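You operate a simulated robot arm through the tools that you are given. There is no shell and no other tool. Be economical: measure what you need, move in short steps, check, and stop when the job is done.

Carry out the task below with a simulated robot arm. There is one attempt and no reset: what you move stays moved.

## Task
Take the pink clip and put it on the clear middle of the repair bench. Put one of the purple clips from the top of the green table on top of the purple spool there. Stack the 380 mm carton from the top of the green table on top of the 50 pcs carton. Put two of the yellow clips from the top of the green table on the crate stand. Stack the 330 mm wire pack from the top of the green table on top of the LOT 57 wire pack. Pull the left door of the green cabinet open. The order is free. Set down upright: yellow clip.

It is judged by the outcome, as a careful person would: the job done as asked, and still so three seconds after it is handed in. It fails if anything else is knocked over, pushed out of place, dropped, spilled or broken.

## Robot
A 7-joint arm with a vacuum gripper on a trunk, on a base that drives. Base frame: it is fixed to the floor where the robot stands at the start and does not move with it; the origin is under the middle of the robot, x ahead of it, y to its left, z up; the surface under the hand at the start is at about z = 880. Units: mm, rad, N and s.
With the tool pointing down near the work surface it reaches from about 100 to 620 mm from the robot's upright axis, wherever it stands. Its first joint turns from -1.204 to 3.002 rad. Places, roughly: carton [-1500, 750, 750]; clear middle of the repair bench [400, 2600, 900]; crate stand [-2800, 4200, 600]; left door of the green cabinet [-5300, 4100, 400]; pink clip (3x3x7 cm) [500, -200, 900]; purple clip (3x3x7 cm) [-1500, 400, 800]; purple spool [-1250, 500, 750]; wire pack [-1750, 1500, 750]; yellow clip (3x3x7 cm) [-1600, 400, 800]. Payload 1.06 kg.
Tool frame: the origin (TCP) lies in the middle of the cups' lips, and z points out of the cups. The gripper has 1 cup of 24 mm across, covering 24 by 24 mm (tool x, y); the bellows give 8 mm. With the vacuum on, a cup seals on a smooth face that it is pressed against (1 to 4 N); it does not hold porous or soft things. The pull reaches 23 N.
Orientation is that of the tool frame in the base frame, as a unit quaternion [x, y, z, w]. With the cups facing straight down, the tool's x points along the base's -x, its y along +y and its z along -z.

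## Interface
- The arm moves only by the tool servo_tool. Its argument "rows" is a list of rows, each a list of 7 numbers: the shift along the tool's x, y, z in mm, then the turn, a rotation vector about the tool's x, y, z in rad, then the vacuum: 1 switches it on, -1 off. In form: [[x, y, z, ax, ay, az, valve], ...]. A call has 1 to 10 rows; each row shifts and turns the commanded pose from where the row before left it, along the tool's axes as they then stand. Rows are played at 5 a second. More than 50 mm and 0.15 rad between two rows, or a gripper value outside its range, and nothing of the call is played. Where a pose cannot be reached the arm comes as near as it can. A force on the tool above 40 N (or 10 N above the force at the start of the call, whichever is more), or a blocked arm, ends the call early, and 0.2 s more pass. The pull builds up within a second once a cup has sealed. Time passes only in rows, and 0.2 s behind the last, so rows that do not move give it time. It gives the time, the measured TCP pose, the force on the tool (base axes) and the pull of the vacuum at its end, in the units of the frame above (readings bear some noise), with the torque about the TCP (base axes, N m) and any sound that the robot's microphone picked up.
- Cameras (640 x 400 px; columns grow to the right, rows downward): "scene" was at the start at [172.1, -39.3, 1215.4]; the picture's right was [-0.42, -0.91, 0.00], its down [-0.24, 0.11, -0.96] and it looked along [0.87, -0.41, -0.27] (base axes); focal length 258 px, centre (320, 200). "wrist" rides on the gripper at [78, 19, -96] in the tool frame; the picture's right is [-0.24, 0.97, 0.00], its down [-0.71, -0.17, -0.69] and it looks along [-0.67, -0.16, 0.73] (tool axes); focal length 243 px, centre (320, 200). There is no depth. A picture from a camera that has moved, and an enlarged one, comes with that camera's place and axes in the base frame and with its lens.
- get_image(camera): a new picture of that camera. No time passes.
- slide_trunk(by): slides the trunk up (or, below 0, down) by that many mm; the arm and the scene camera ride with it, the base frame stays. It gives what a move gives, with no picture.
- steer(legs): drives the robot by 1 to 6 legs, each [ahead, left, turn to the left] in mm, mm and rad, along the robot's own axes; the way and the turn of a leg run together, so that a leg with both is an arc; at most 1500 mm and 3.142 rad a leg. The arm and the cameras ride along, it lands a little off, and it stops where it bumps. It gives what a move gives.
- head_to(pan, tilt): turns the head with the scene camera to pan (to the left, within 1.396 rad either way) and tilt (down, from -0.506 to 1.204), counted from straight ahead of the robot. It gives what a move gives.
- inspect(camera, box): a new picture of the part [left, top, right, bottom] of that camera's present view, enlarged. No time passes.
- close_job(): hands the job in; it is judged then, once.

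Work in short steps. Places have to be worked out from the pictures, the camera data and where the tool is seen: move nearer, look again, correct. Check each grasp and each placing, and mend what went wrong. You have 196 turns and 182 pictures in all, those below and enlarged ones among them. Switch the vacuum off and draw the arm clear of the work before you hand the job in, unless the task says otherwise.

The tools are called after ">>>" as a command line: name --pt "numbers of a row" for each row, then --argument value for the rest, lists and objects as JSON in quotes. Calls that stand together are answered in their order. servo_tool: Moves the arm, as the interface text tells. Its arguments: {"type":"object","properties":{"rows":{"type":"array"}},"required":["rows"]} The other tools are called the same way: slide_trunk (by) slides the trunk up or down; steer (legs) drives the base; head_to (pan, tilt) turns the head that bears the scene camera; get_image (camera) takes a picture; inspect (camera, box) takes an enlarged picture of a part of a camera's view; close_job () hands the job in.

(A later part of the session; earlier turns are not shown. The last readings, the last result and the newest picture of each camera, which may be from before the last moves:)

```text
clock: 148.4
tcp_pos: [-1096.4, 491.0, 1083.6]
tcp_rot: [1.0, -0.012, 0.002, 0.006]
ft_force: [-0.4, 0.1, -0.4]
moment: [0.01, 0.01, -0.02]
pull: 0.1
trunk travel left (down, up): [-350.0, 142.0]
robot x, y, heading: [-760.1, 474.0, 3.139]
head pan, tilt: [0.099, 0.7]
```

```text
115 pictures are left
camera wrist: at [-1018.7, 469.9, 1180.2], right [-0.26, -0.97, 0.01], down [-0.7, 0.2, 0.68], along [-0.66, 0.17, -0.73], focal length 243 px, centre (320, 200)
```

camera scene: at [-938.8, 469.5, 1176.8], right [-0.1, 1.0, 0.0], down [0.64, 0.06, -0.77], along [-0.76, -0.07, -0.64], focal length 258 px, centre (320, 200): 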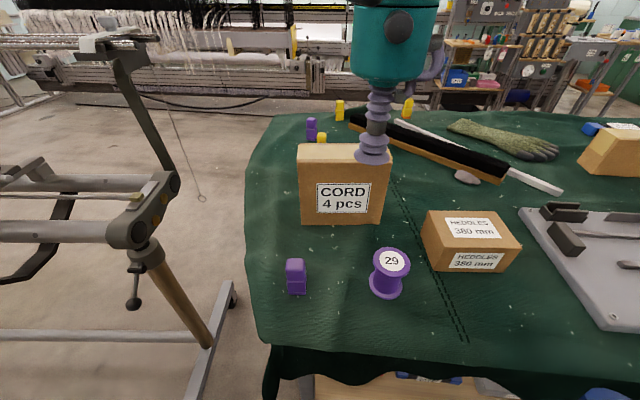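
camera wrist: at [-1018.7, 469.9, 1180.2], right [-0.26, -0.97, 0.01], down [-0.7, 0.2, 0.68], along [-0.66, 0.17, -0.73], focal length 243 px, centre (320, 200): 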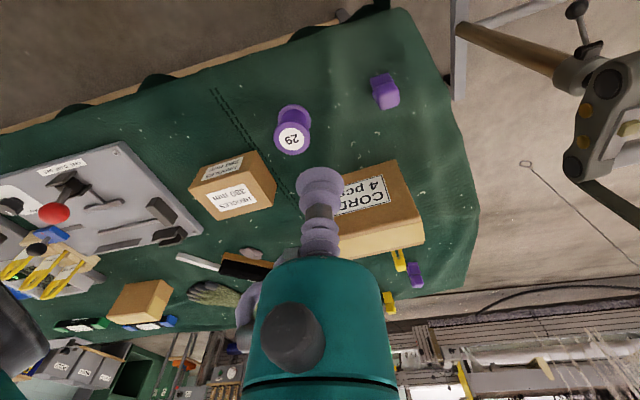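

Near purple clip top is around (-1187,404,820), spool at about (-1205,562). I'll move above the clip.

>>> servo_tool --pt "-18 18 35 0 0 0 -1" --pt "-18 18 35 0 0 0 -1" --pt "-18 18 35 0 0 0 -1" --pt "-18 18 35 0 0 0 -1" --pt "-17 17 35 0 0 0 -1" --pt "0 0 25 0 0 0 -1"

>>> get_image --camera "scene"

>>> get_image --camera "wrist"

```text
clock: 149.8
tcp_pos: [-1187.6, 401.2, 885.1]
tcp_rot: [1.0, -0.012, 0.0, 0.005]
ft_force: [-0.6, 0.0, -0.3]
moment: [-0.01, 0.01, 0.0]
pull: 0.1
trunk travel left (down, up): [-350.0, 142.0]
robot x, y, heading: [-758.3, 480.2, 3.139]
head pan, tilt: [0.099, 0.7]
```

```text
114 pictures are left
camera scene: at [-938.8, 469.5, 1176.8], right [-0.1, 1.0, 0.0], down [0.64, 0.06, -0.76], along [-0.76, -0.07, -0.64], focal length 258 px, centre (320, 200)
```

scene: 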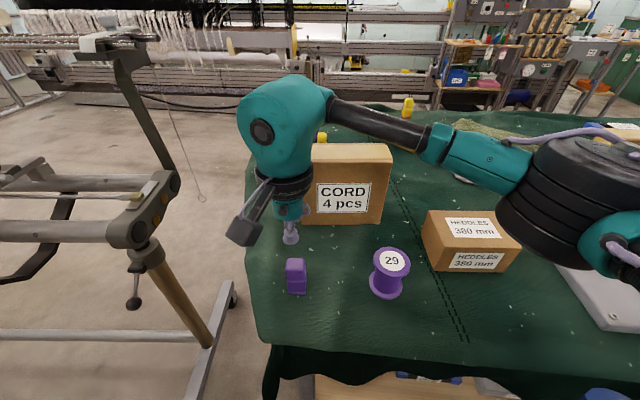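

```text
113 pictures are left
camera wrist: at [-1110.3, 381.4, 981.2], right [-0.26, -0.97, 0.01], down [-0.7, 0.2, 0.68], along [-0.66, 0.17, -0.73], focal length 243 px, centre (320, 200)
```

wrist: 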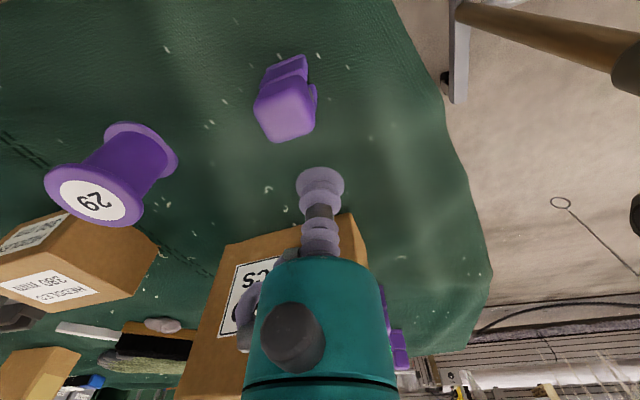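

>>> inspect --camera "wrist" --box '[230, 40, 350, 160]'

>>> inspect --camera "scene" --box '[260, 220, 420, 310]'

```text
3.33 times, centred on (290, 100) of wrist
camera zoom: at [-1110.3, 381.4, 981.2], right [-0.26, -0.97, 0.01], down [-0.7, 0.2, 0.68], along [-0.66, 0.17, -0.73], focal length 809 px, centre (420, 533)
```

zoom: 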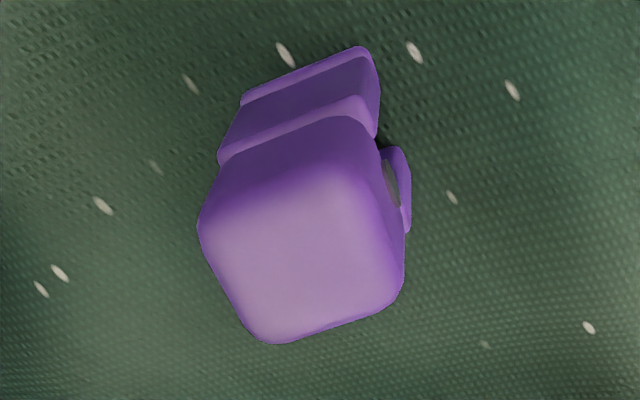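

```text
4.00 times, centred on (340, 265) of scene
camera zoom: at [-938.8, 469.5, 1176.8], right [-0.1, 1.0, 0.0], down [0.64, 0.06, -0.76], along [-0.76, -0.07, -0.64], focal length 1034 px, centre (240, -60)
```

zoom: 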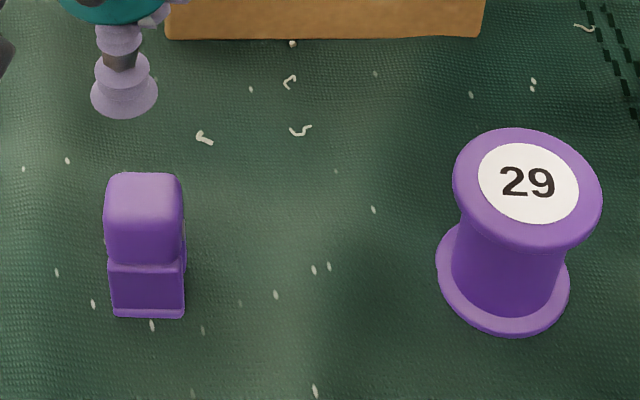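

Triangulating gives the clip top at about (-1163,413,850), higher than assumed, and the spool top at (-1178,553,866). I'll shift over the clip.

>>> servo_tool --pt "12 -6 0 0 0 0 -1" --pt "12 -6.5 0 0 0 0 -1" --pt "0 0 5 0 0 0 -1"

>>> inspect --camera "wrist" --box '[260, 80, 380, 200]'

>>> inspect --camera "scene" --box '[260, 220, 340, 310]'

```text
clock: 150.6
tcp_pos: [-1162.5, 412.2, 879.8]
tcp_rot: [1.0, -0.012, 0.001, 0.006]
ft_force: [0.4, 0.2, 0.6]
moment: [0.0, -0.04, 0.0]
pull: 0.0
trunk travel left (down, up): [-350.0, 142.0]
robot x, y, heading: [-761.7, 477.0, 3.141]
head pan, tilt: [0.099, 0.7]
```

```text
3.33 times, centred on (320, 140) of wrist
camera zoom: at [-1085.2, 392.6, 975.6], right [-0.26, -0.97, 0.01], down [-0.7, 0.2, 0.68], along [-0.66, 0.17, -0.73], focal length 809 px, centre (320, 400)
```

zoom: 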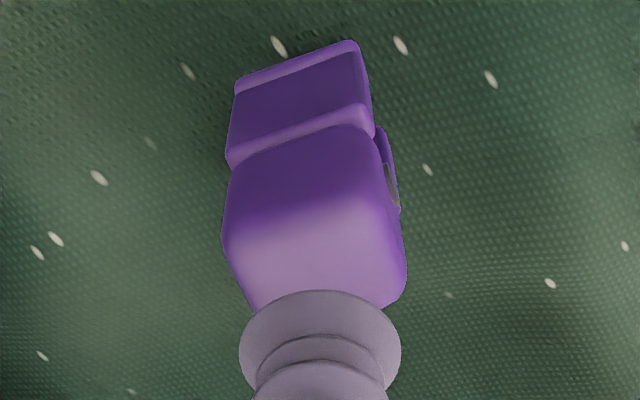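

```text
4.44 times, centred on (300, 265) of scene
camera zoom: at [-938.8, 469.4, 1176.8], right [-0.1, 1.0, 0.0], down [0.64, 0.06, -0.76], along [-0.76, -0.07, -0.64], focal length 1149 px, centre (409, -89)
```

zoom: 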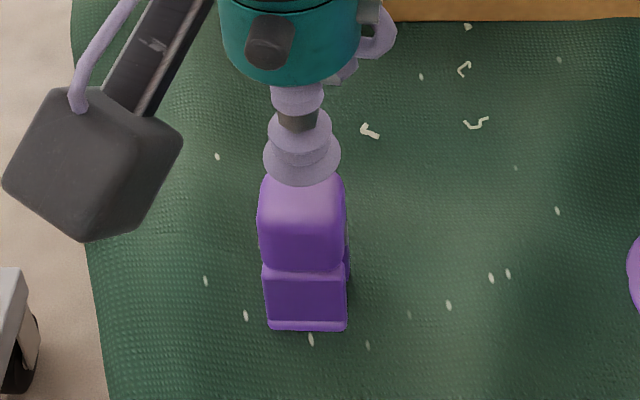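

Fine correction is about (-3,+2). I'll descend with the vacuum on.

>>> servo_tool --pt "-3 -2 15 0 0 0 1" --pt "0 0 10 0 0 0 1" --pt "0 0 4 0 0 0 1" --pt "0 0 2 0 0 0 1" --pt "0 0 2 0 0 0 1" --pt "0 0 2 0 0 0 1" --pt "0 0 0 0 0 0 1" --pt "0 0 0 0 0 0 1"

>>> inspect --camera "wrist" --box '[260, 80, 380, 200]'

```text
clock: 151.5
tcp_pos: [-1168.4, 413.8, 856.1]
tcp_rot: [1.0, -0.013, -0.002, 0.01]
ft_force: [-1.6, 0.7, 17.8]
moment: [0.0, -0.01, 0.02]
pull: 0.1
trunk travel left (down, up): [-350.0, 142.0]
robot x, y, heading: [-761.5, 474.1, 3.142]
head pan, tilt: [0.099, 0.7]
stopped in row 4: the force on the tool passed its limit at 44 N (the readings are from after the stop); the commanded pose is now the measured one
```

```text
3.33 times, centred on (320, 140) of wrist
camera zoom: at [-1088.9, 394.5, 952.3], right [-0.26, -0.97, 0.02], down [-0.7, 0.2, 0.68], along [-0.67, 0.16, -0.73], focal length 809 px, centre (320, 400)
```

zoom: 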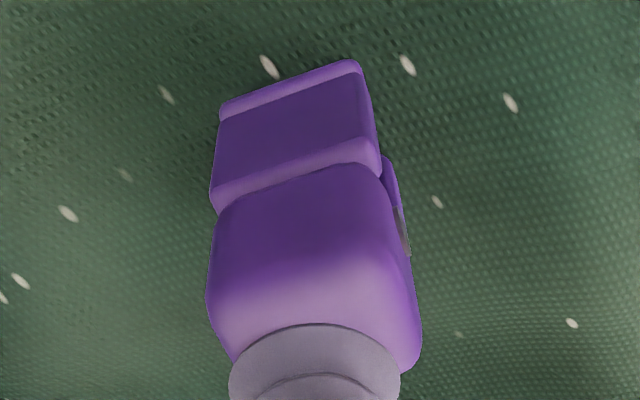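

The clip top is higher (~862), so the cup landed about 9 mm too far out. I'll lift, correct in x and press lightly.

>>> servo_tool --pt "0 0 -14 0 0 0 -1" --pt "9 0 0 0 0 0 1" --pt "0 0 2 0 0 0 1" --pt "0 0 2 0 0 0 1"

>>> inspect --camera "wrist" --box '[260, 80, 380, 200]'

>>> inspect --camera "scene" --box '[260, 220, 340, 310]'

```text
clock: 152.5
tcp_pos: [-1157.2, 411.9, 865.5]
tcp_rot: [1.0, -0.013, -0.002, 0.009]
ft_force: [0.2, 0.5, 7.4]
moment: [0.07, -0.02, 0.03]
pull: 22.7
trunk travel left (down, up): [-350.0, 142.0]
robot x, y, heading: [-757.6, 480.0, 3.14]
head pan, tilt: [0.099, 0.7]
```

```text
3.33 times, centred on (320, 140) of wrist
camera zoom: at [-1079.8, 393.8, 961.3], right [-0.26, -0.97, 0.02], down [-0.7, 0.2, 0.68], along [-0.66, 0.16, -0.73], focal length 809 px, centre (320, 400)
```

zoom: 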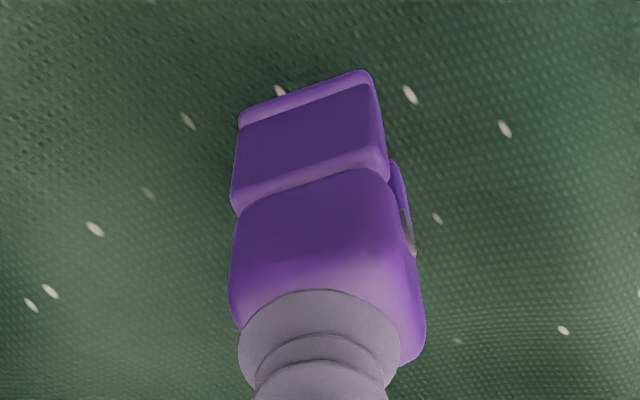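

```text
4.44 times, centred on (300, 265) of scene
camera zoom: at [-938.4, 469.5, 1176.9], right [-0.1, 1.0, 0.0], down [0.64, 0.06, -0.77], along [-0.76, -0.07, -0.64], focal length 1149 px, centre (409, -89)
```

zoom: 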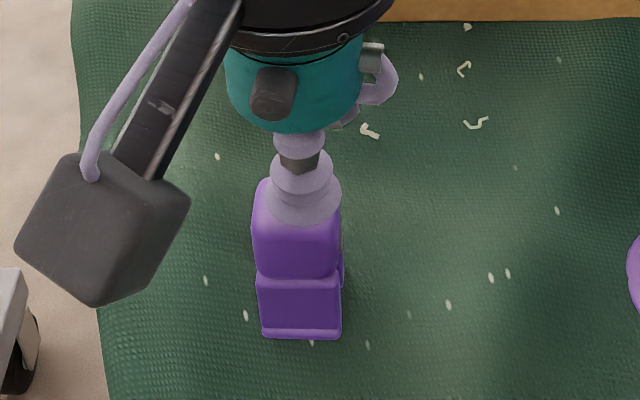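

Sealed at 22.7 N. I'll lift slowly to clear the spool.

>>> servo_tool --pt "0 0 -3 0 0 0 1" --pt "0 0 -6 0 0 0 1" --pt "0 0 -10 0 0 0 1" --pt "0 0 -15 0 0 0 1" --pt "0 0 -18 0 0 0 1" --pt "0 0 -20 0 0 0 1" --pt "0 0 -18 0 0 0 1" --pt "0 0 -15 0 0 0 1" --pt "0 0 -10 0 0 0 1" --pt "0 0 -5 0 0 0 1"

>>> servo_tool --pt "0 -5 0 0 0 0 1" --pt "0 -12 0 0 0 0 1" --pt "0 -18 0 0 0 0 1" --pt "0 -20 0 0 0 0 1" --pt "0 -18 0 0 0 0 1" --pt "0 -12 0 0 0 0 1" --pt "0 -6 0 0 0 0 1" --pt "0 0 0 0 0 0 1"

>>> get_image --camera "wrist"

>>> get_image --camera "scene"

```text
clock: 154.7
tcp_pos: [-1157.2, 415.6, 983.6]
tcp_rot: [1.0, -0.013, -0.001, 0.008]
ft_force: [0.2, 0.4, 0.2]
moment: [0.02, -0.01, 0.01]
pull: 22.7
trunk travel left (down, up): [-350.0, 142.0]
robot x, y, heading: [-763.8, 475.1, 3.142]
head pan, tilt: [0.099, 0.7]
```

```text
clock: 156.5
tcp_pos: [-1156.5, 507.2, 983.3]
tcp_rot: [1.0, -0.012, -0.002, 0.009]
ft_force: [-0.2, -0.1, 0.3]
moment: [0.01, 0.0, 0.0]
pull: 22.3
trunk travel left (down, up): [-350.0, 142.0]
robot x, y, heading: [-763.0, 475.8, 3.138]
head pan, tilt: [0.099, 0.7]
```

```text
105 pictures are left
camera wrist: at [-1077.4, 487.5, 1078.8], right [-0.26, -0.97, 0.02], down [-0.7, 0.2, 0.68], along [-0.66, 0.17, -0.73], focal length 243 px, centre (320, 200)
```

wrist: 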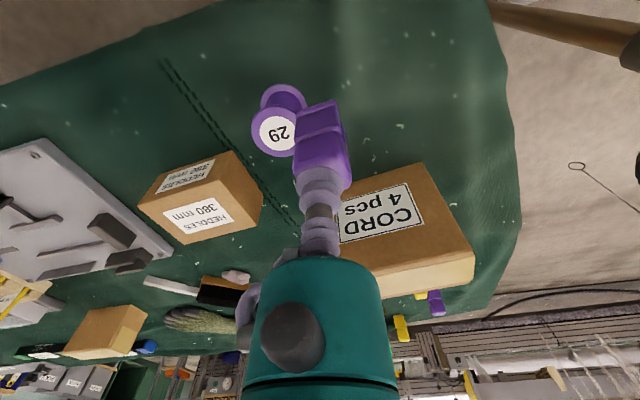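

```text
104 pictures are left
camera scene: at [-938.8, 469.5, 1176.8], right [-0.1, 1.0, 0.0], down [0.64, 0.06, -0.76], along [-0.76, -0.07, -0.64], focal length 258 px, centre (320, 200)
```

scene: 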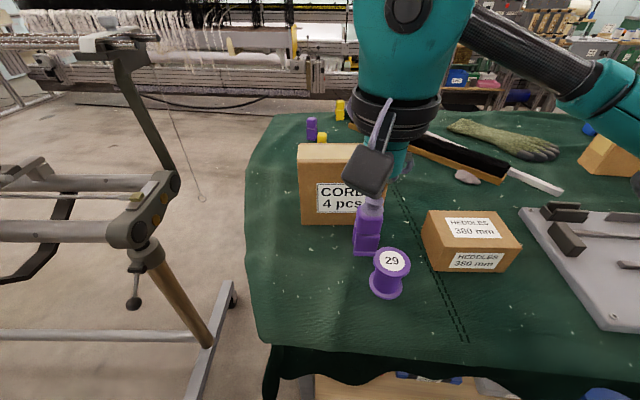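

The spool top centre is about (-1166.5,549,880). I'll move the clip above it.

>>> servo_tool --pt "-2 -6 0 0 0 0 1" --pt "-3 -12 0 0 0 0 1" --pt "-3 -12 0 0 0 0 1" --pt "-3 -9 0 0 0 0 1" --pt "0 -3 5 0 0 0 1" --pt "0 0 5 0 0 0 1" --pt "0 0 5 0 0 0 1" --pt "0 0 0 0 0 0 1"

>>> inspect --camera "scene" --box '[330, 200, 450, 310]'

>>> inspect --camera "wrist" --box '[250, 60, 390, 200]'

```text
clock: 158.3
tcp_pos: [-1165.6, 547.7, 966.2]
tcp_rot: [1.0, -0.014, -0.003, 0.008]
ft_force: [0.1, 1.2, -1.0]
moment: [0.03, -0.05, -0.02]
pull: 22.7
trunk travel left (down, up): [-350.0, 142.0]
robot x, y, heading: [-761.1, 477.6, 3.142]
head pan, tilt: [0.099, 0.7]
```

```text
3.64 times, centred on (390, 255) of scene
camera zoom: at [-938.8, 469.5, 1176.8], right [-0.1, 1.0, 0.0], down [0.64, 0.06, -0.76], along [-0.76, -0.07, -0.64], focal length 940 px, centre (66, 0)
```

zoom: 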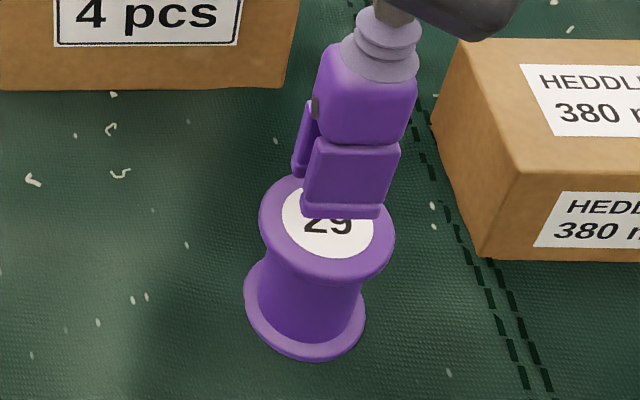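

```text
2.86 times, centred on (320, 130) of wrist
camera zoom: at [-1087.3, 529.3, 1063.1], right [-0.26, -0.97, 0.02], down [-0.7, 0.2, 0.68], along [-0.66, 0.17, -0.73], focal length 693 px, centre (320, 400)
```

zoom: 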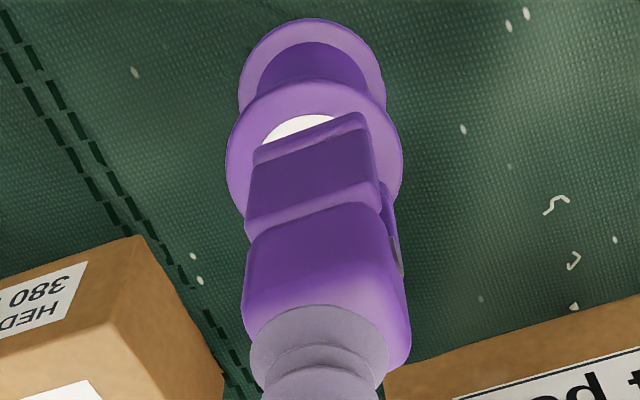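

Alignment looks good. I'll lower in small steps until contact.

>>> servo_tool --pt "0 0 5 0 0 0 1" --pt "0 0 4 0 0 0 1" --pt "0 0 2 0 0 0 1" --pt "0 0 2 0 0 0 1" --pt "0 0 0 0 0 0 1"

>>> inspect --camera "scene" --box '[330, 200, 450, 310]'

```text
clock: 159.5
tcp_pos: [-1165.1, 548.6, 954.0]
tcp_rot: [1.0, -0.014, -0.002, 0.01]
ft_force: [0.5, 0.6, -0.3]
moment: [-0.01, -0.02, -0.02]
pull: 23.0
trunk travel left (down, up): [-350.0, 142.0]
robot x, y, heading: [-761.5, 478.2, 3.138]
head pan, tilt: [0.099, 0.7]
```

```text
3.64 times, centred on (390, 255) of scene
camera zoom: at [-938.8, 469.5, 1176.8], right [-0.1, 1.0, 0.0], down [0.64, 0.06, -0.76], along [-0.76, -0.07, -0.64], focal length 940 px, centre (66, 0)
```

zoom: 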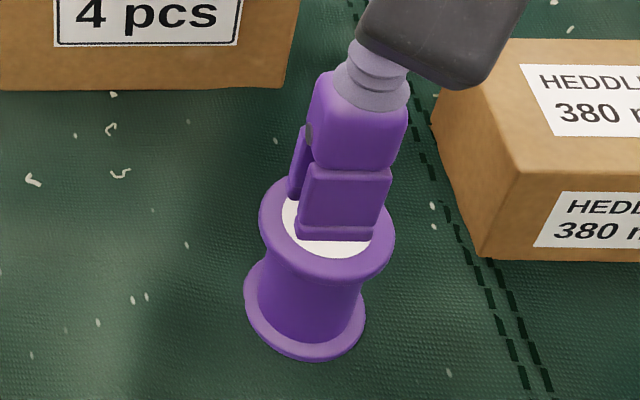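

Nearly there. I'll keep stepping down until force shows.

>>> servo_tool --pt "0 0 1.5 0 0 0 1" --pt "0 0 1.5 0 0 0 1" --pt "0 0 1.5 0 0 0 1" --pt "0 0 0 0 0 0 1"

```text
clock: 160.5
tcp_pos: [-1165.5, 548.6, 949.1]
tcp_rot: [1.0, -0.013, -0.002, 0.009]
ft_force: [-0.5, 0.4, -0.7]
moment: [-0.01, -0.01, 0.01]
pull: 22.6
trunk travel left (down, up): [-350.0, 142.0]
robot x, y, heading: [-761.1, 477.7, 3.141]
head pan, tilt: [0.099, 0.7]
```

>>> servo_tool --pt "0 0 1.5 0 0 0 1" --pt "0 0 1.5 0 0 0 1" --pt "0 0 1.5 0 0 0 1" --pt "0 0 0 0 0 0 1"

>>> inspect --camera "scene" --box '[330, 200, 450, 310]'

```text
clock: 161.5
tcp_pos: [-1165.9, 547.6, 945.6]
tcp_rot: [1.0, -0.013, -0.002, 0.01]
ft_force: [-0.6, -1.0, -0.2]
moment: [0.0, -0.01, -0.02]
pull: 23.3
trunk travel left (down, up): [-350.0, 142.0]
robot x, y, heading: [-761.1, 477.7, 3.139]
head pan, tilt: [0.099, 0.7]
```

```text
3.64 times, centred on (390, 255) of scene
camera zoom: at [-938.8, 469.5, 1176.8], right [-0.1, 1.0, 0.0], down [0.64, 0.06, -0.76], along [-0.76, -0.07, -0.64], focal length 940 px, centre (66, 0)
```

zoom: 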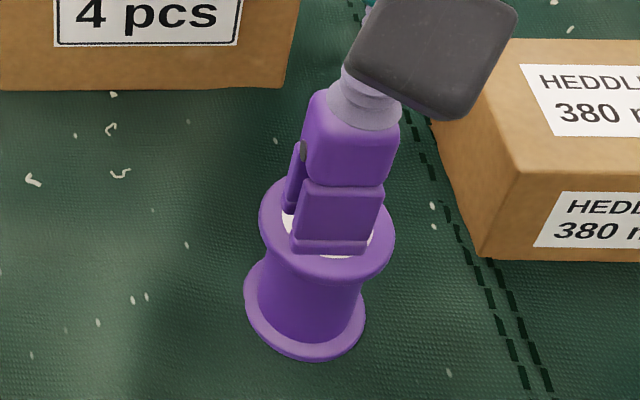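

>>> servo_tool --pt "0 0 1.5 0 0 0 1" --pt "0 0 1.5 0 0 0 1" --pt "0 0 0 0 0 0 1"

```text
clock: 162.3
tcp_pos: [-1165.6, 548.2, 941.9]
tcp_rot: [1.0, -0.013, -0.002, 0.008]
ft_force: [0.9, -0.1, -0.4]
moment: [0.0, -0.02, 0.0]
pull: 22.5
trunk travel left (down, up): [-350.0, 142.0]
robot x, y, heading: [-762.3, 478.1, 3.142]
head pan, tilt: [0.099, 0.7]
```

>>> servo_tool --pt "0 0 1.5 0 0 0 1" --pt "0 0 1.5 0 0 0 1" --pt "0 0 0 0 0 0 1"

>>> inspect --camera "scene" --box '[330, 200, 450, 310]'

```text
clock: 163.1
tcp_pos: [-1165.0, 548.3, 939.1]
tcp_rot: [1.0, -0.013, -0.002, 0.01]
ft_force: [0.2, -0.3, -0.2]
moment: [0.01, -0.03, -0.01]
pull: 22.6
trunk travel left (down, up): [-350.0, 142.0]
robot x, y, heading: [-763.6, 478.8, 3.139]
head pan, tilt: [0.099, 0.7]
```

```text
3.64 times, centred on (390, 255) of scene
camera zoom: at [-938.8, 469.5, 1176.8], right [-0.1, 1.0, 0.0], down [0.64, 0.06, -0.76], along [-0.76, -0.07, -0.64], focal length 940 px, centre (66, 0)
```

zoom: 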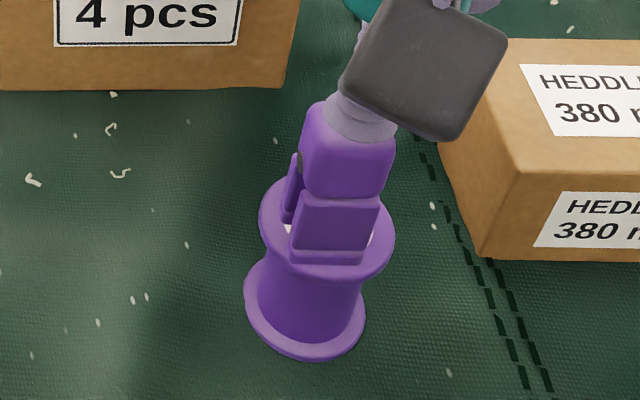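

The clip now sits about 6 mm too near the camera, so I'll shift -x 6 mm and continue down.

>>> servo_tool --pt "-3 0 0 0 0 0 1" --pt "-3 0 0 0 0 0 1" --pt "0 0 1.5 0 0 0 1" --pt "0 0 1.5 0 0 0 1" --pt "0 0 0 0 0 0 1"

>>> inspect --camera "scene" --box '[330, 200, 450, 310]'

>>> inspect --camera "wrist" --box '[250, 60, 390, 200]'

```text
clock: 164.3
tcp_pos: [-1171.6, 547.6, 936.2]
tcp_rot: [1.0, -0.013, -0.002, 0.009]
ft_force: [0.6, 0.0, 0.1]
moment: [0.0, -0.03, 0.0]
pull: 22.9
trunk travel left (down, up): [-350.0, 142.0]
robot x, y, heading: [-756.3, 479.7, 3.143]
head pan, tilt: [0.099, 0.7]
```

```text
3.64 times, centred on (390, 255) of scene
camera zoom: at [-938.8, 469.5, 1176.8], right [-0.1, 1.0, 0.0], down [0.64, 0.06, -0.76], along [-0.76, -0.07, -0.64], focal length 940 px, centre (66, 0)
```

zoom: 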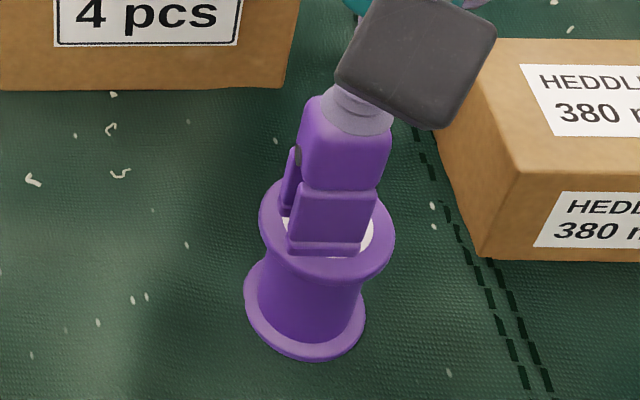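

```text
2.86 times, centred on (320, 130) of wrist
camera zoom: at [-1093.2, 529.2, 1032.0], right [-0.26, -0.97, 0.02], down [-0.7, 0.2, 0.68], along [-0.66, 0.17, -0.73], focal length 693 px, centre (320, 400)
```

zoom: 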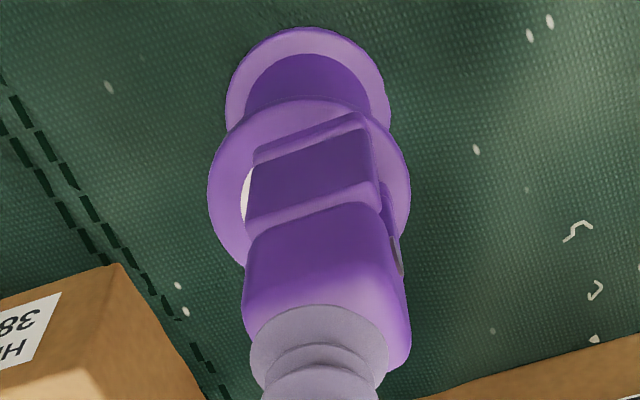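

Well centred now. I'll continue down to contact.

>>> servo_tool --pt "0 0 1.5 0 0 0 1" --pt "0 0 1.5 0 0 0 1" --pt "0 0 0 0 0 0 1"

```text
clock: 165.1
tcp_pos: [-1172.0, 548.7, 932.7]
tcp_rot: [1.0, -0.013, -0.003, 0.009]
ft_force: [0.4, 0.0, 0.4]
moment: [-0.02, 0.0, 0.01]
pull: 22.9
trunk travel left (down, up): [-350.0, 142.0]
robot x, y, heading: [-759.0, 474.6, 3.139]
head pan, tilt: [0.099, 0.7]
```

>>> servo_tool --pt "0 0 1.5 0 0 0 1" --pt "0 0 1.5 0 0 0 1" --pt "0 0 0 0 0 0 1"

>>> inspect --camera "scene" --box '[350, 220, 430, 300]'

```text
clock: 165.9
tcp_pos: [-1171.4, 548.7, 930.4]
tcp_rot: [1.0, -0.013, -0.002, 0.009]
ft_force: [-1.1, -0.5, -0.1]
moment: [0.03, 0.01, 0.03]
pull: 23.3
trunk travel left (down, up): [-350.0, 142.0]
robot x, y, heading: [-761.1, 474.6, 3.142]
head pan, tilt: [0.099, 0.7]
```

```text
5.00 times, centred on (390, 260) of scene
camera zoom: at [-938.8, 469.5, 1176.8], right [-0.1, 1.0, 0.0], down [0.64, 0.06, -0.76], along [-0.76, -0.07, -0.64], focal length 1292 px, centre (-30, -100)
```

zoom: 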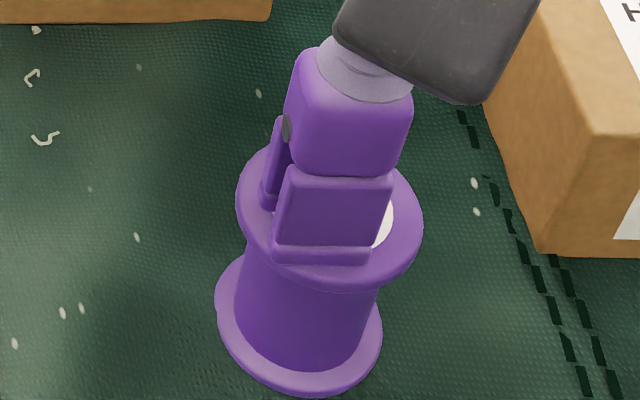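

>>> servo_tool --pt "-4 0 0 0 0 0 1" --pt "0 0 1.5 0 0 0 1" --pt "0 0 1.5 0 0 0 1" --pt "0 0 0 0 0 0 1"

>>> inspect --camera "scene" --box '[350, 220, 430, 300]'

```text
clock: 166.9
tcp_pos: [-1174.7, 547.7, 928.7]
tcp_rot: [1.0, -0.013, -0.002, 0.01]
ft_force: [-2.2, -1.4, 16.7]
moment: [0.04, 0.02, 0.0]
pull: 23.5
trunk travel left (down, up): [-350.0, 142.0]
robot x, y, heading: [-757.4, 480.5, 3.144]
head pan, tilt: [0.099, 0.7]
```

```text
5.00 times, centred on (390, 260) of scene
camera zoom: at [-938.1, 469.2, 1177.0], right [-0.1, 1.0, 0.0], down [0.64, 0.06, -0.77], along [-0.76, -0.07, -0.64], focal length 1292 px, centre (-30, -100)
```

zoom: 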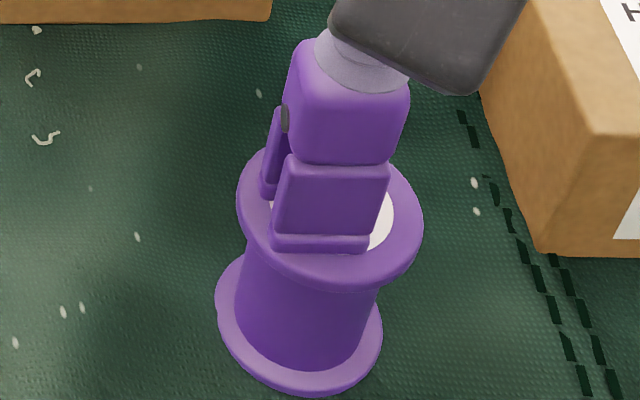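

Contact and centred. I'll ease 1.5 mm, release, wait and lift.

>>> servo_tool --pt "0 0 -1.5 0 0 0 1" --pt "0 0 0 0 0 0 -1" --pt "0 0 0 0 0 0 -1" --pt "0 0 0 0 0 0 -1" --pt "0 0 0 0 0 0 -1" --pt "0 0 -3 0 0 0 -1" --pt "0 0 -5 0 0 0 -1" --pt "0 0 -15 0 0 0 -1" --pt "0 0 -30 0 0 0 -1" --pt "0 0 -40 0 0 0 -1"

>>> inspect --camera "scene" --box '[250, 120, 640, 340]'

```text
clock: 169.1
tcp_pos: [-1175.6, 550.1, 1023.2]
tcp_rot: [1.0, -0.013, -0.002, 0.009]
ft_force: [0.3, 1.1, 0.3]
moment: [-0.01, -0.02, 0.01]
pull: 0.2
trunk travel left (down, up): [-350.0, 142.0]
robot x, y, heading: [-760.7, 477.1, 3.139]
head pan, tilt: [0.099, 0.7]
```

```text
1.64 times, centred on (445, 230) of scene
camera zoom: at [-938.6, 469.4, 1176.8], right [-0.1, 1.0, 0.0], down [0.64, 0.06, -0.77], along [-0.76, -0.07, -0.64], focal length 424 px, centre (115, 151)
```

zoom: 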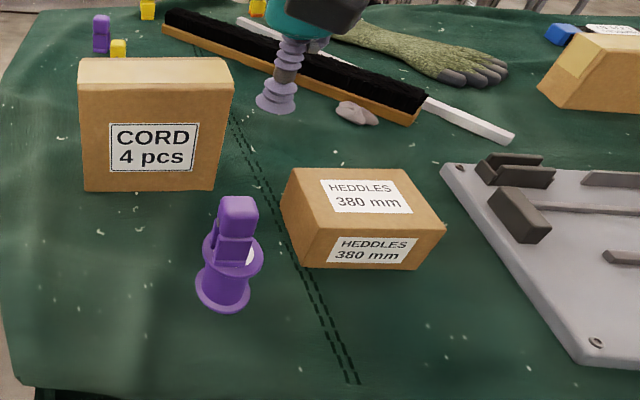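

The purple clip stands on the spool. Next I need to find the 50 pcs carton, so I'll look right.

>>> head_to --pan -0.7 --tilt 0.45

>>> get_image --camera "scene"

```text
clock: 170.2
tcp_pos: [-1175.8, 550.0, 1022.2]
tcp_rot: [1.0, -0.013, -0.001, 0.009]
ft_force: [-0.5, -0.2, 0.4]
moment: [-0.03, 0.0, 0.01]
pull: 0.1
trunk travel left (down, up): [-350.0, 142.0]
robot x, y, heading: [-764.0, 476.9, 3.139]
head pan, tilt: [-0.7, 0.45]
```

```text
93 pictures are left
camera scene: at [-924.5, 537.0, 1198.9], right [0.65, 0.76, 0.0], down [0.33, -0.28, -0.9], along [-0.69, 0.58, -0.44], focal length 258 px, centre (320, 200)
```

scene: 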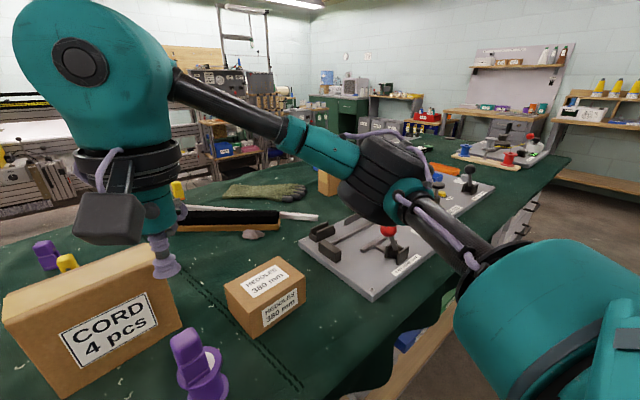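

Only one other carton lies further along (about (-1610,1185)), reachable from the table's far side. I'll pick the 380 mm carton from here first, so I shift the base right.

>>> steer --legs '[[0, -200, 0]]'

>>> head_to --pan 0.0 --tilt 0.7

>>> get_image --camera "scene"

>>> get_image --camera "wrist"

```text
clock: 172.6
tcp_pos: [-1175.3, 751.4, 1022.0]
tcp_rot: [1.0, -0.013, -0.003, 0.008]
ft_force: [-0.6, 0.4, -0.2]
moment: [0.0, -0.03, -0.01]
pull: 0.0
trunk travel left (down, up): [-350.0, 142.0]
robot x, y, heading: [-763.2, 677.8, 3.14]
head pan, tilt: [-0.7, 0.45]
```

```text
clock: 173.6
tcp_pos: [-1175.5, 750.1, 1021.8]
tcp_rot: [1.0, -0.012, -0.002, 0.01]
ft_force: [-0.4, 0.7, 0.8]
moment: [-0.01, 0.02, -0.03]
pull: 0.0
trunk travel left (down, up): [-350.0, 142.0]
robot x, y, heading: [-760.5, 677.2, 3.142]
head pan, tilt: [0.0, 0.7]
```

```text
92 pictures are left
camera scene: at [-938.9, 677.7, 1176.8], right [0.0, 1.0, 0.0], down [0.64, 0.0, -0.77], along [-0.77, 0.0, -0.64], focal length 258 px, centre (320, 200)
```

scene: 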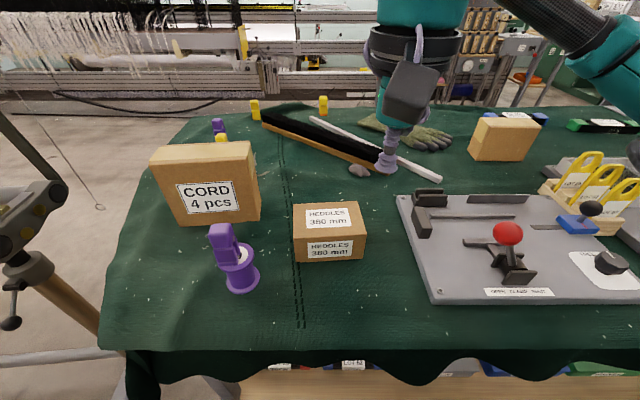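

```text
91 pictures are left
camera wrist: at [-1097.4, 730.8, 1118.0], right [-0.26, -0.97, 0.02], down [-0.7, 0.2, 0.68], along [-0.66, 0.16, -0.73], focal length 243 px, centre (320, 200)
```

wrist: 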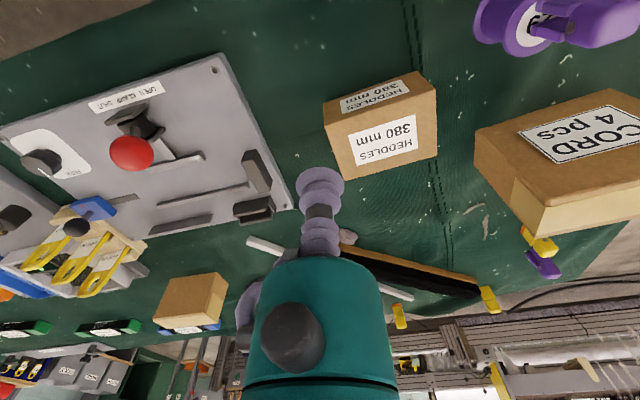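

The 380 mm carton's top centre is about (-1252,688,868). I'll move above it.

>>> servo_tool --pt "-18.4 16 28 0 0 0 -1" --pt "-18.4 16 28 0 0 0 -1" --pt "-18.4 16 28 0 0 0 -1" --pt "-18.4 16 28 0 0 0 -1" --pt "0 0 0 0 0 0 -1"

>>> get_image --camera "wrist"

>>> get_image --camera "scene"

```text
clock: 174.8
tcp_pos: [-1251.5, 683.6, 910.6]
tcp_rot: [1.0, -0.011, -0.001, 0.009]
ft_force: [-0.4, -0.7, 0.5]
moment: [0.0, -0.03, 0.0]
pull: 0.0
trunk travel left (down, up): [-350.0, 142.0]
robot x, y, heading: [-754.1, 676.0, 3.142]
head pan, tilt: [0.0, 0.7]
```

```text
90 pictures are left
camera wrist: at [-1173.7, 665.6, 1006.2], right [-0.26, -0.97, 0.02], down [-0.7, 0.2, 0.68], along [-0.66, 0.16, -0.73], focal length 243 px, centre (320, 200)
```

wrist: 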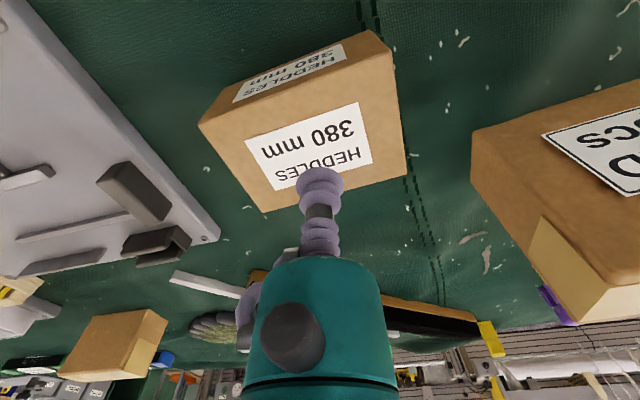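

```text
89 pictures are left
camera scene: at [-938.8, 677.6, 1176.8], right [0.0, 1.0, 0.0], down [0.64, 0.0, -0.77], along [-0.77, 0.0, -0.64], focal length 258 px, centre (320, 200)
```

scene: 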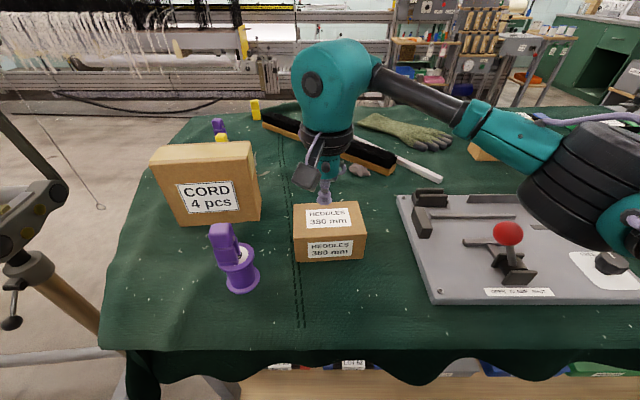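

I'll descend gently onto the label at the carton's centre.

>>> servo_tool --pt "-3.5 -5.5 10 0 0 0 1" --pt "0 0 10 0 0 0 1" --pt "0 0 5 0 0 0 1" --pt "0 0 3 0 0 0 1" --pt "0 0 3 0 0 0 1" --pt "0 0 0 0 0 0 1"

```text
clock: 176.2
tcp_pos: [-1254.6, 691.0, 881.6]
tcp_rot: [1.0, -0.013, -0.002, 0.009]
ft_force: [0.7, -0.3, -0.3]
moment: [0.0, 0.02, -0.01]
pull: 0.0
trunk travel left (down, up): [-350.0, 142.0]
robot x, y, heading: [-760.6, 673.7, 3.142]
head pan, tilt: [0.0, 0.7]
```

>>> servo_tool --pt "0 0 3 0 0 0 1" --pt "0 0 3 0 0 0 1" --pt "0 0 2 0 0 0 1" --pt "0 0 2 0 0 0 1" --pt "0 0 0 0 0 0 1"

```text
clock: 177.4
tcp_pos: [-1254.9, 690.9, 871.3]
tcp_rot: [1.0, -0.013, -0.002, 0.009]
ft_force: [-0.8, -0.2, -0.5]
moment: [-0.04, 0.0, -0.03]
pull: 0.0
trunk travel left (down, up): [-350.0, 142.0]
robot x, y, heading: [-760.7, 675.8, 3.14]
head pan, tilt: [0.0, 0.7]
```

>>> servo_tool --pt "0 0 2 0 0 0 1" --pt "0 0 2 0 0 0 1" --pt "0 0 2 0 0 0 1" --pt "0 0 2 0 0 0 1" --pt "0 0 0 0 0 0 1"

>>> inspect --camera "scene" --box '[270, 160, 390, 270]'

```text
clock: 178.6
tcp_pos: [-1254.0, 689.9, 864.2]
tcp_rot: [1.0, -0.011, -0.002, 0.01]
ft_force: [-3.9, -2.3, 16.4]
moment: [0.14, -0.02, 0.08]
pull: 22.4
trunk travel left (down, up): [-350.0, 142.0]
robot x, y, heading: [-759.8, 675.2, 3.144]
head pan, tilt: [0.0, 0.7]
```

```text
3.64 times, centred on (330, 215) of scene
camera zoom: at [-938.4, 677.3, 1177.0], right [0.0, 1.0, 0.0], down [0.64, 0.0, -0.77], along [-0.77, 0.0, -0.64], focal length 940 px, centre (284, 146)
```

zoom: 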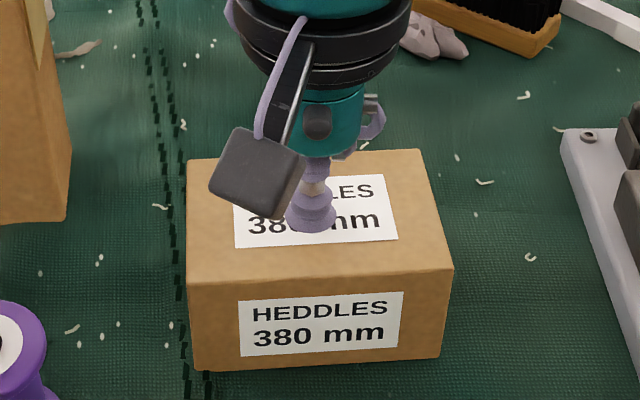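

Sealed. I'll lift slowly.

>>> servo_tool --pt "0 0 -2 0 0 0 1" --pt "0 0 -4 0 0 0 1" --pt "0 0 -8 0 0 0 1" --pt "0 0 -12 0 0 0 1" --pt "0 0 -18 0 0 0 1" --pt "0 0 -22 0 0 0 1" --pt "0 0 -25 0 0 0 1" --pt "0 0 -25 0 0 0 1" --pt "0 0 -20 0 0 0 1" --pt "0 0 -10 0 0 0 1"

>>> get_image --camera "scene"

```text
clock: 180.8
tcp_pos: [-1254.1, 693.3, 1009.1]
tcp_rot: [1.0, -0.012, -0.002, 0.009]
ft_force: [-0.8, 0.1, -4.3]
moment: [0.03, -0.05, 0.01]
pull: 22.6
trunk travel left (down, up): [-350.0, 142.0]
robot x, y, heading: [-760.3, 675.2, 3.141]
head pan, tilt: [0.0, 0.7]
```

```text
87 pictures are left
camera scene: at [-939.1, 677.6, 1176.7], right [0.0, 1.0, 0.0], down [0.64, 0.0, -0.76], along [-0.76, 0.0, -0.64], focal length 258 px, centre (320, 200)
```

scene: 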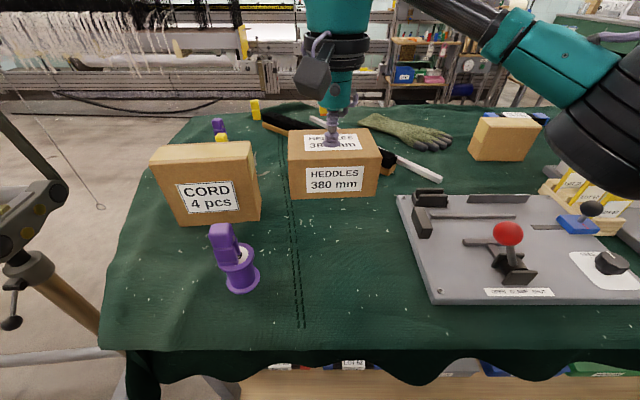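

Held, about 0.45 kg. I'll draw the carton in and drive around the table's +y end to its far side.

>>> servo_tool --pt "10 0 -10 0 0 0 1" --pt "20 0 -15 0 0 0 1" --pt "25 0 -15 0 0 0 1" --pt "25 0 -15 0 0 0 1" --pt "20 0 -10 0 0 0 1" --pt "10 0 -5 0 0 0 1"

>>> steer --legs '[[-220, 0, 0], [0, -1250, 0], [0, -1200, 0]]'

>>> head_to --pan 0.0 --tilt 0.4

>>> get_image --camera "scene"

```text
clock: 182.2
tcp_pos: [-1142.9, 691.5, 1078.3]
tcp_rot: [1.0, -0.012, -0.001, 0.009]
ft_force: [-0.7, 0.3, -4.9]
moment: [0.0, -0.02, -0.02]
pull: 22.7
trunk travel left (down, up): [-350.0, 142.0]
robot x, y, heading: [-757.8, 677.6, 3.138]
head pan, tilt: [0.0, 0.7]
```

```text
clock: 205.2
tcp_pos: [-934.9, 3144.4, 1078.3]
tcp_rot: [1.0, -0.005, -0.002, 0.008]
ft_force: [0.3, -0.9, -4.1]
moment: [-0.02, -0.01, 0.01]
pull: 22.9
trunk travel left (down, up): [-350.0, 142.0]
robot x, y, heading: [-553.5, 3136.2, -3.123]
head pan, tilt: [0.0, 0.7]
```

```text
clock: 206.0
tcp_pos: [-933.6, 3144.5, 1078.0]
tcp_rot: [1.0, -0.006, -0.001, 0.009]
ft_force: [-0.4, 0.2, -4.6]
moment: [0.0, -0.05, -0.03]
pull: 22.5
trunk travel left (down, up): [-350.0, 142.0]
robot x, y, heading: [-551.5, 3138.0, -3.132]
head pan, tilt: [0.0, 0.4]
```

```text
86 pictures are left
camera scene: at [-737.9, 3133.2, 1203.5], right [-0.01, 1.0, 0.0], down [0.39, 0.01, -0.92], along [-0.92, -0.01, -0.39], focal length 258 px, centre (320, 200)
```

scene: 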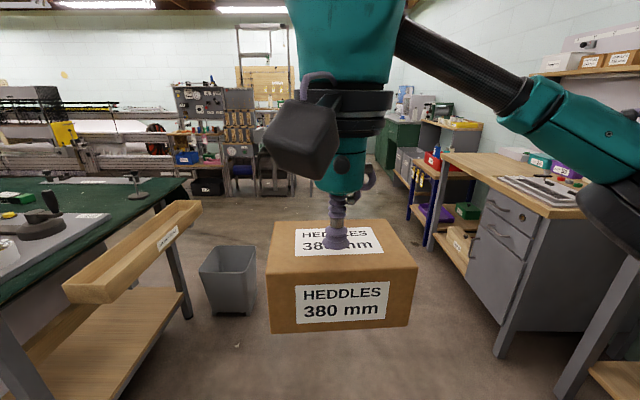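

The corridor ahead is clear between the bin and the benches. I'll drive forward past the table's end.

>>> steer --legs '[[1400, 0, 0], [450, 0, 0]]'

>>> head_to --pan 1.2 --tilt 0.4

>>> get_image --camera "scene"

```text
clock: 215.2
tcp_pos: [-2778.6, 3133.4, 1076.9]
tcp_rot: [1.0, -0.009, -0.002, 0.008]
ft_force: [-0.8, 0.0, -4.1]
moment: [-0.01, -0.03, -0.01]
pull: 23.5
trunk travel left (down, up): [-350.0, 142.0]
robot x, y, heading: [-2396.8, 3123.2, -3.136]
head pan, tilt: [0.0, 0.4]
```

```text
clock: 216.6
tcp_pos: [-2779.0, 3133.7, 1077.8]
tcp_rot: [1.0, -0.009, -0.002, 0.009]
ft_force: [-0.2, 0.8, -5.2]
moment: [-0.01, 0.01, 0.0]
pull: 22.3
trunk travel left (down, up): [-350.0, 142.0]
robot x, y, heading: [-2392.1, 3119.1, -3.139]
head pan, tilt: [1.201, 0.4]
```

```text
85 pictures are left
camera scene: at [-2522.0, 3034.3, 1203.6], right [-0.93, 0.36, 0.0], down [0.14, 0.36, -0.92], along [-0.33, -0.86, -0.39], focal length 258 px, centre (320, 200)
```

scene: 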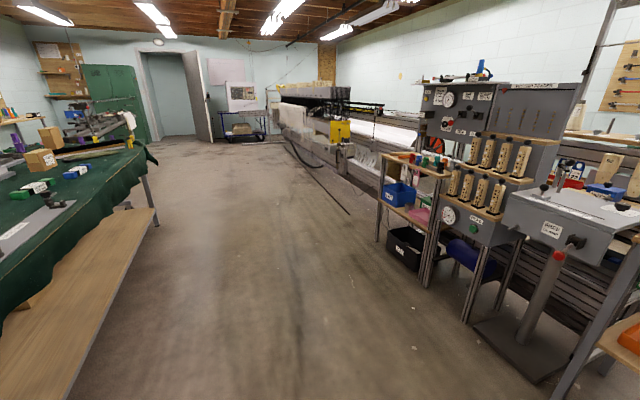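

The far-side aisle is clear. I'll turn to face the table and drive along it to the second carton.

>>> steer --legs '[[0, 0, 3.13], [0, -1000, 0], [0, -780, 0]]'

>>> head_to --pan 0.1 --tilt 0.5

>>> get_image --camera "scene"

```text
clock: 239.8
tcp_pos: [-2057.2, 1333.2, 1078.2]
tcp_rot: [0.021, 1.0, 0.009, 0.002]
ft_force: [0.0, 0.8, -4.6]
moment: [0.0, -0.01, 0.01]
pull: 23.1
trunk travel left (down, up): [-350.0, 142.0]
robot x, y, heading: [-2438.5, 1353.2, -0.021]
head pan, tilt: [1.201, 0.4]
```

```text
clock: 241.1
tcp_pos: [-2056.5, 1331.1, 1078.0]
tcp_rot: [0.022, 1.0, 0.009, 0.001]
ft_force: [-0.5, -0.8, -4.4]
moment: [0.0, -0.01, 0.02]
pull: 22.5
trunk travel left (down, up): [-350.0, 142.0]
robot x, y, heading: [-2439.1, 1352.7, -0.02]
head pan, tilt: [0.099, 0.499]
```

```text
84 pictures are left
camera scene: at [-2261.4, 1359.7, 1194.5], right [0.08, -1.0, 0.0], down [-0.48, -0.04, -0.88], along [0.88, 0.07, -0.48], focal length 258 px, centre (320, 200)
```

scene: 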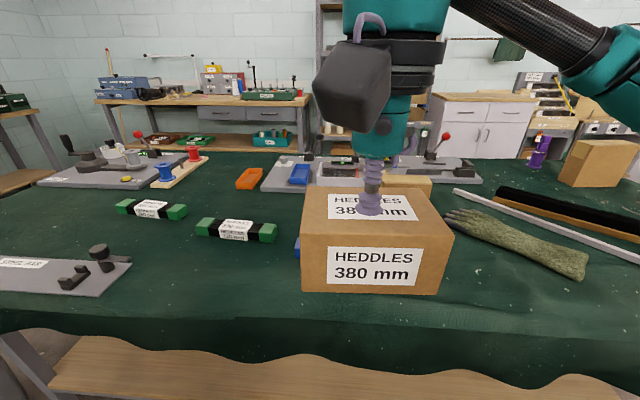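

>>> get_image --camera "wrist"

>>> inspect --camera "scene" --box '[100, 180, 300, 280]'

```text
83 pictures are left
camera wrist: at [-2134.7, 1352.6, 1173.8], right [0.28, 0.96, 0.02], down [0.7, -0.21, 0.68], along [0.66, -0.18, -0.73], focal length 243 px, centre (320, 200)
```

wrist: 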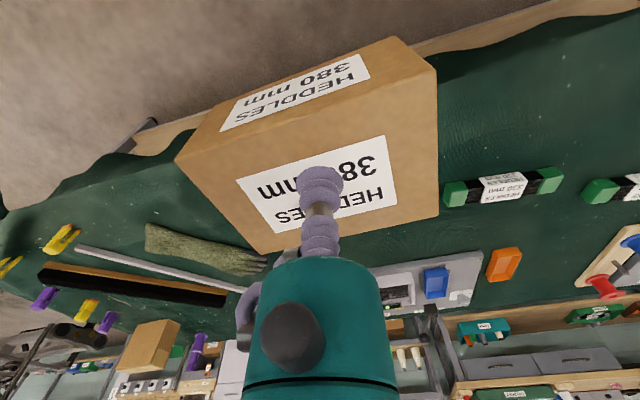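

```text
3.20 times, centred on (200, 230) of scene
camera zoom: at [-2261.4, 1359.7, 1194.5], right [0.08, -1.0, 0.0], down [-0.48, -0.04, -0.88], along [0.88, 0.07, -0.48], focal length 827 px, centre (704, 104)
```

zoom: 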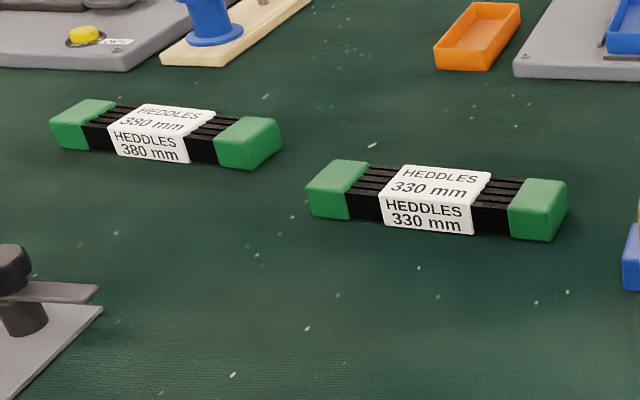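

The 330 mm pack is the right-hand green one. I'll drive a bit further right so the held carton uncovers the other one.

>>> steer --legs '[[0, -350, 0.02]]'

>>> head_to --pan 0.35 --tilt 0.5

>>> get_image --camera "scene"

```text
clock: 244.7
tcp_pos: [-2060.9, 990.0, 1077.9]
tcp_rot: [0.012, 1.0, 0.008, 0.001]
ft_force: [0.5, -0.2, -4.3]
moment: [0.01, 0.05, -0.03]
pull: 22.6
trunk travel left (down, up): [-350.0, 142.0]
robot x, y, heading: [-2439.5, 1006.5, -0.002]
head pan, tilt: [0.099, 0.499]
```

```text
clock: 245.5
tcp_pos: [-2060.4, 989.7, 1078.5]
tcp_rot: [0.012, 1.0, 0.008, 0.001]
ft_force: [0.2, 0.3, -4.8]
moment: [0.01, 0.06, 0.02]
pull: 22.7
trunk travel left (down, up): [-350.0, 142.0]
robot x, y, heading: [-2443.5, 1003.8, -0.003]
head pan, tilt: [0.351, 0.499]
```

```text
81 pictures are left
camera scene: at [-2270.6, 1036.0, 1194.4], right [0.34, -0.94, 0.0], down [-0.45, -0.16, -0.88], along [0.83, 0.3, -0.48], focal length 258 px, centre (320, 200)
```

scene: 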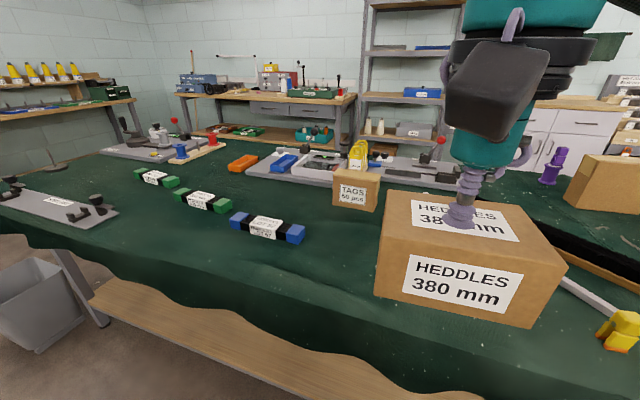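

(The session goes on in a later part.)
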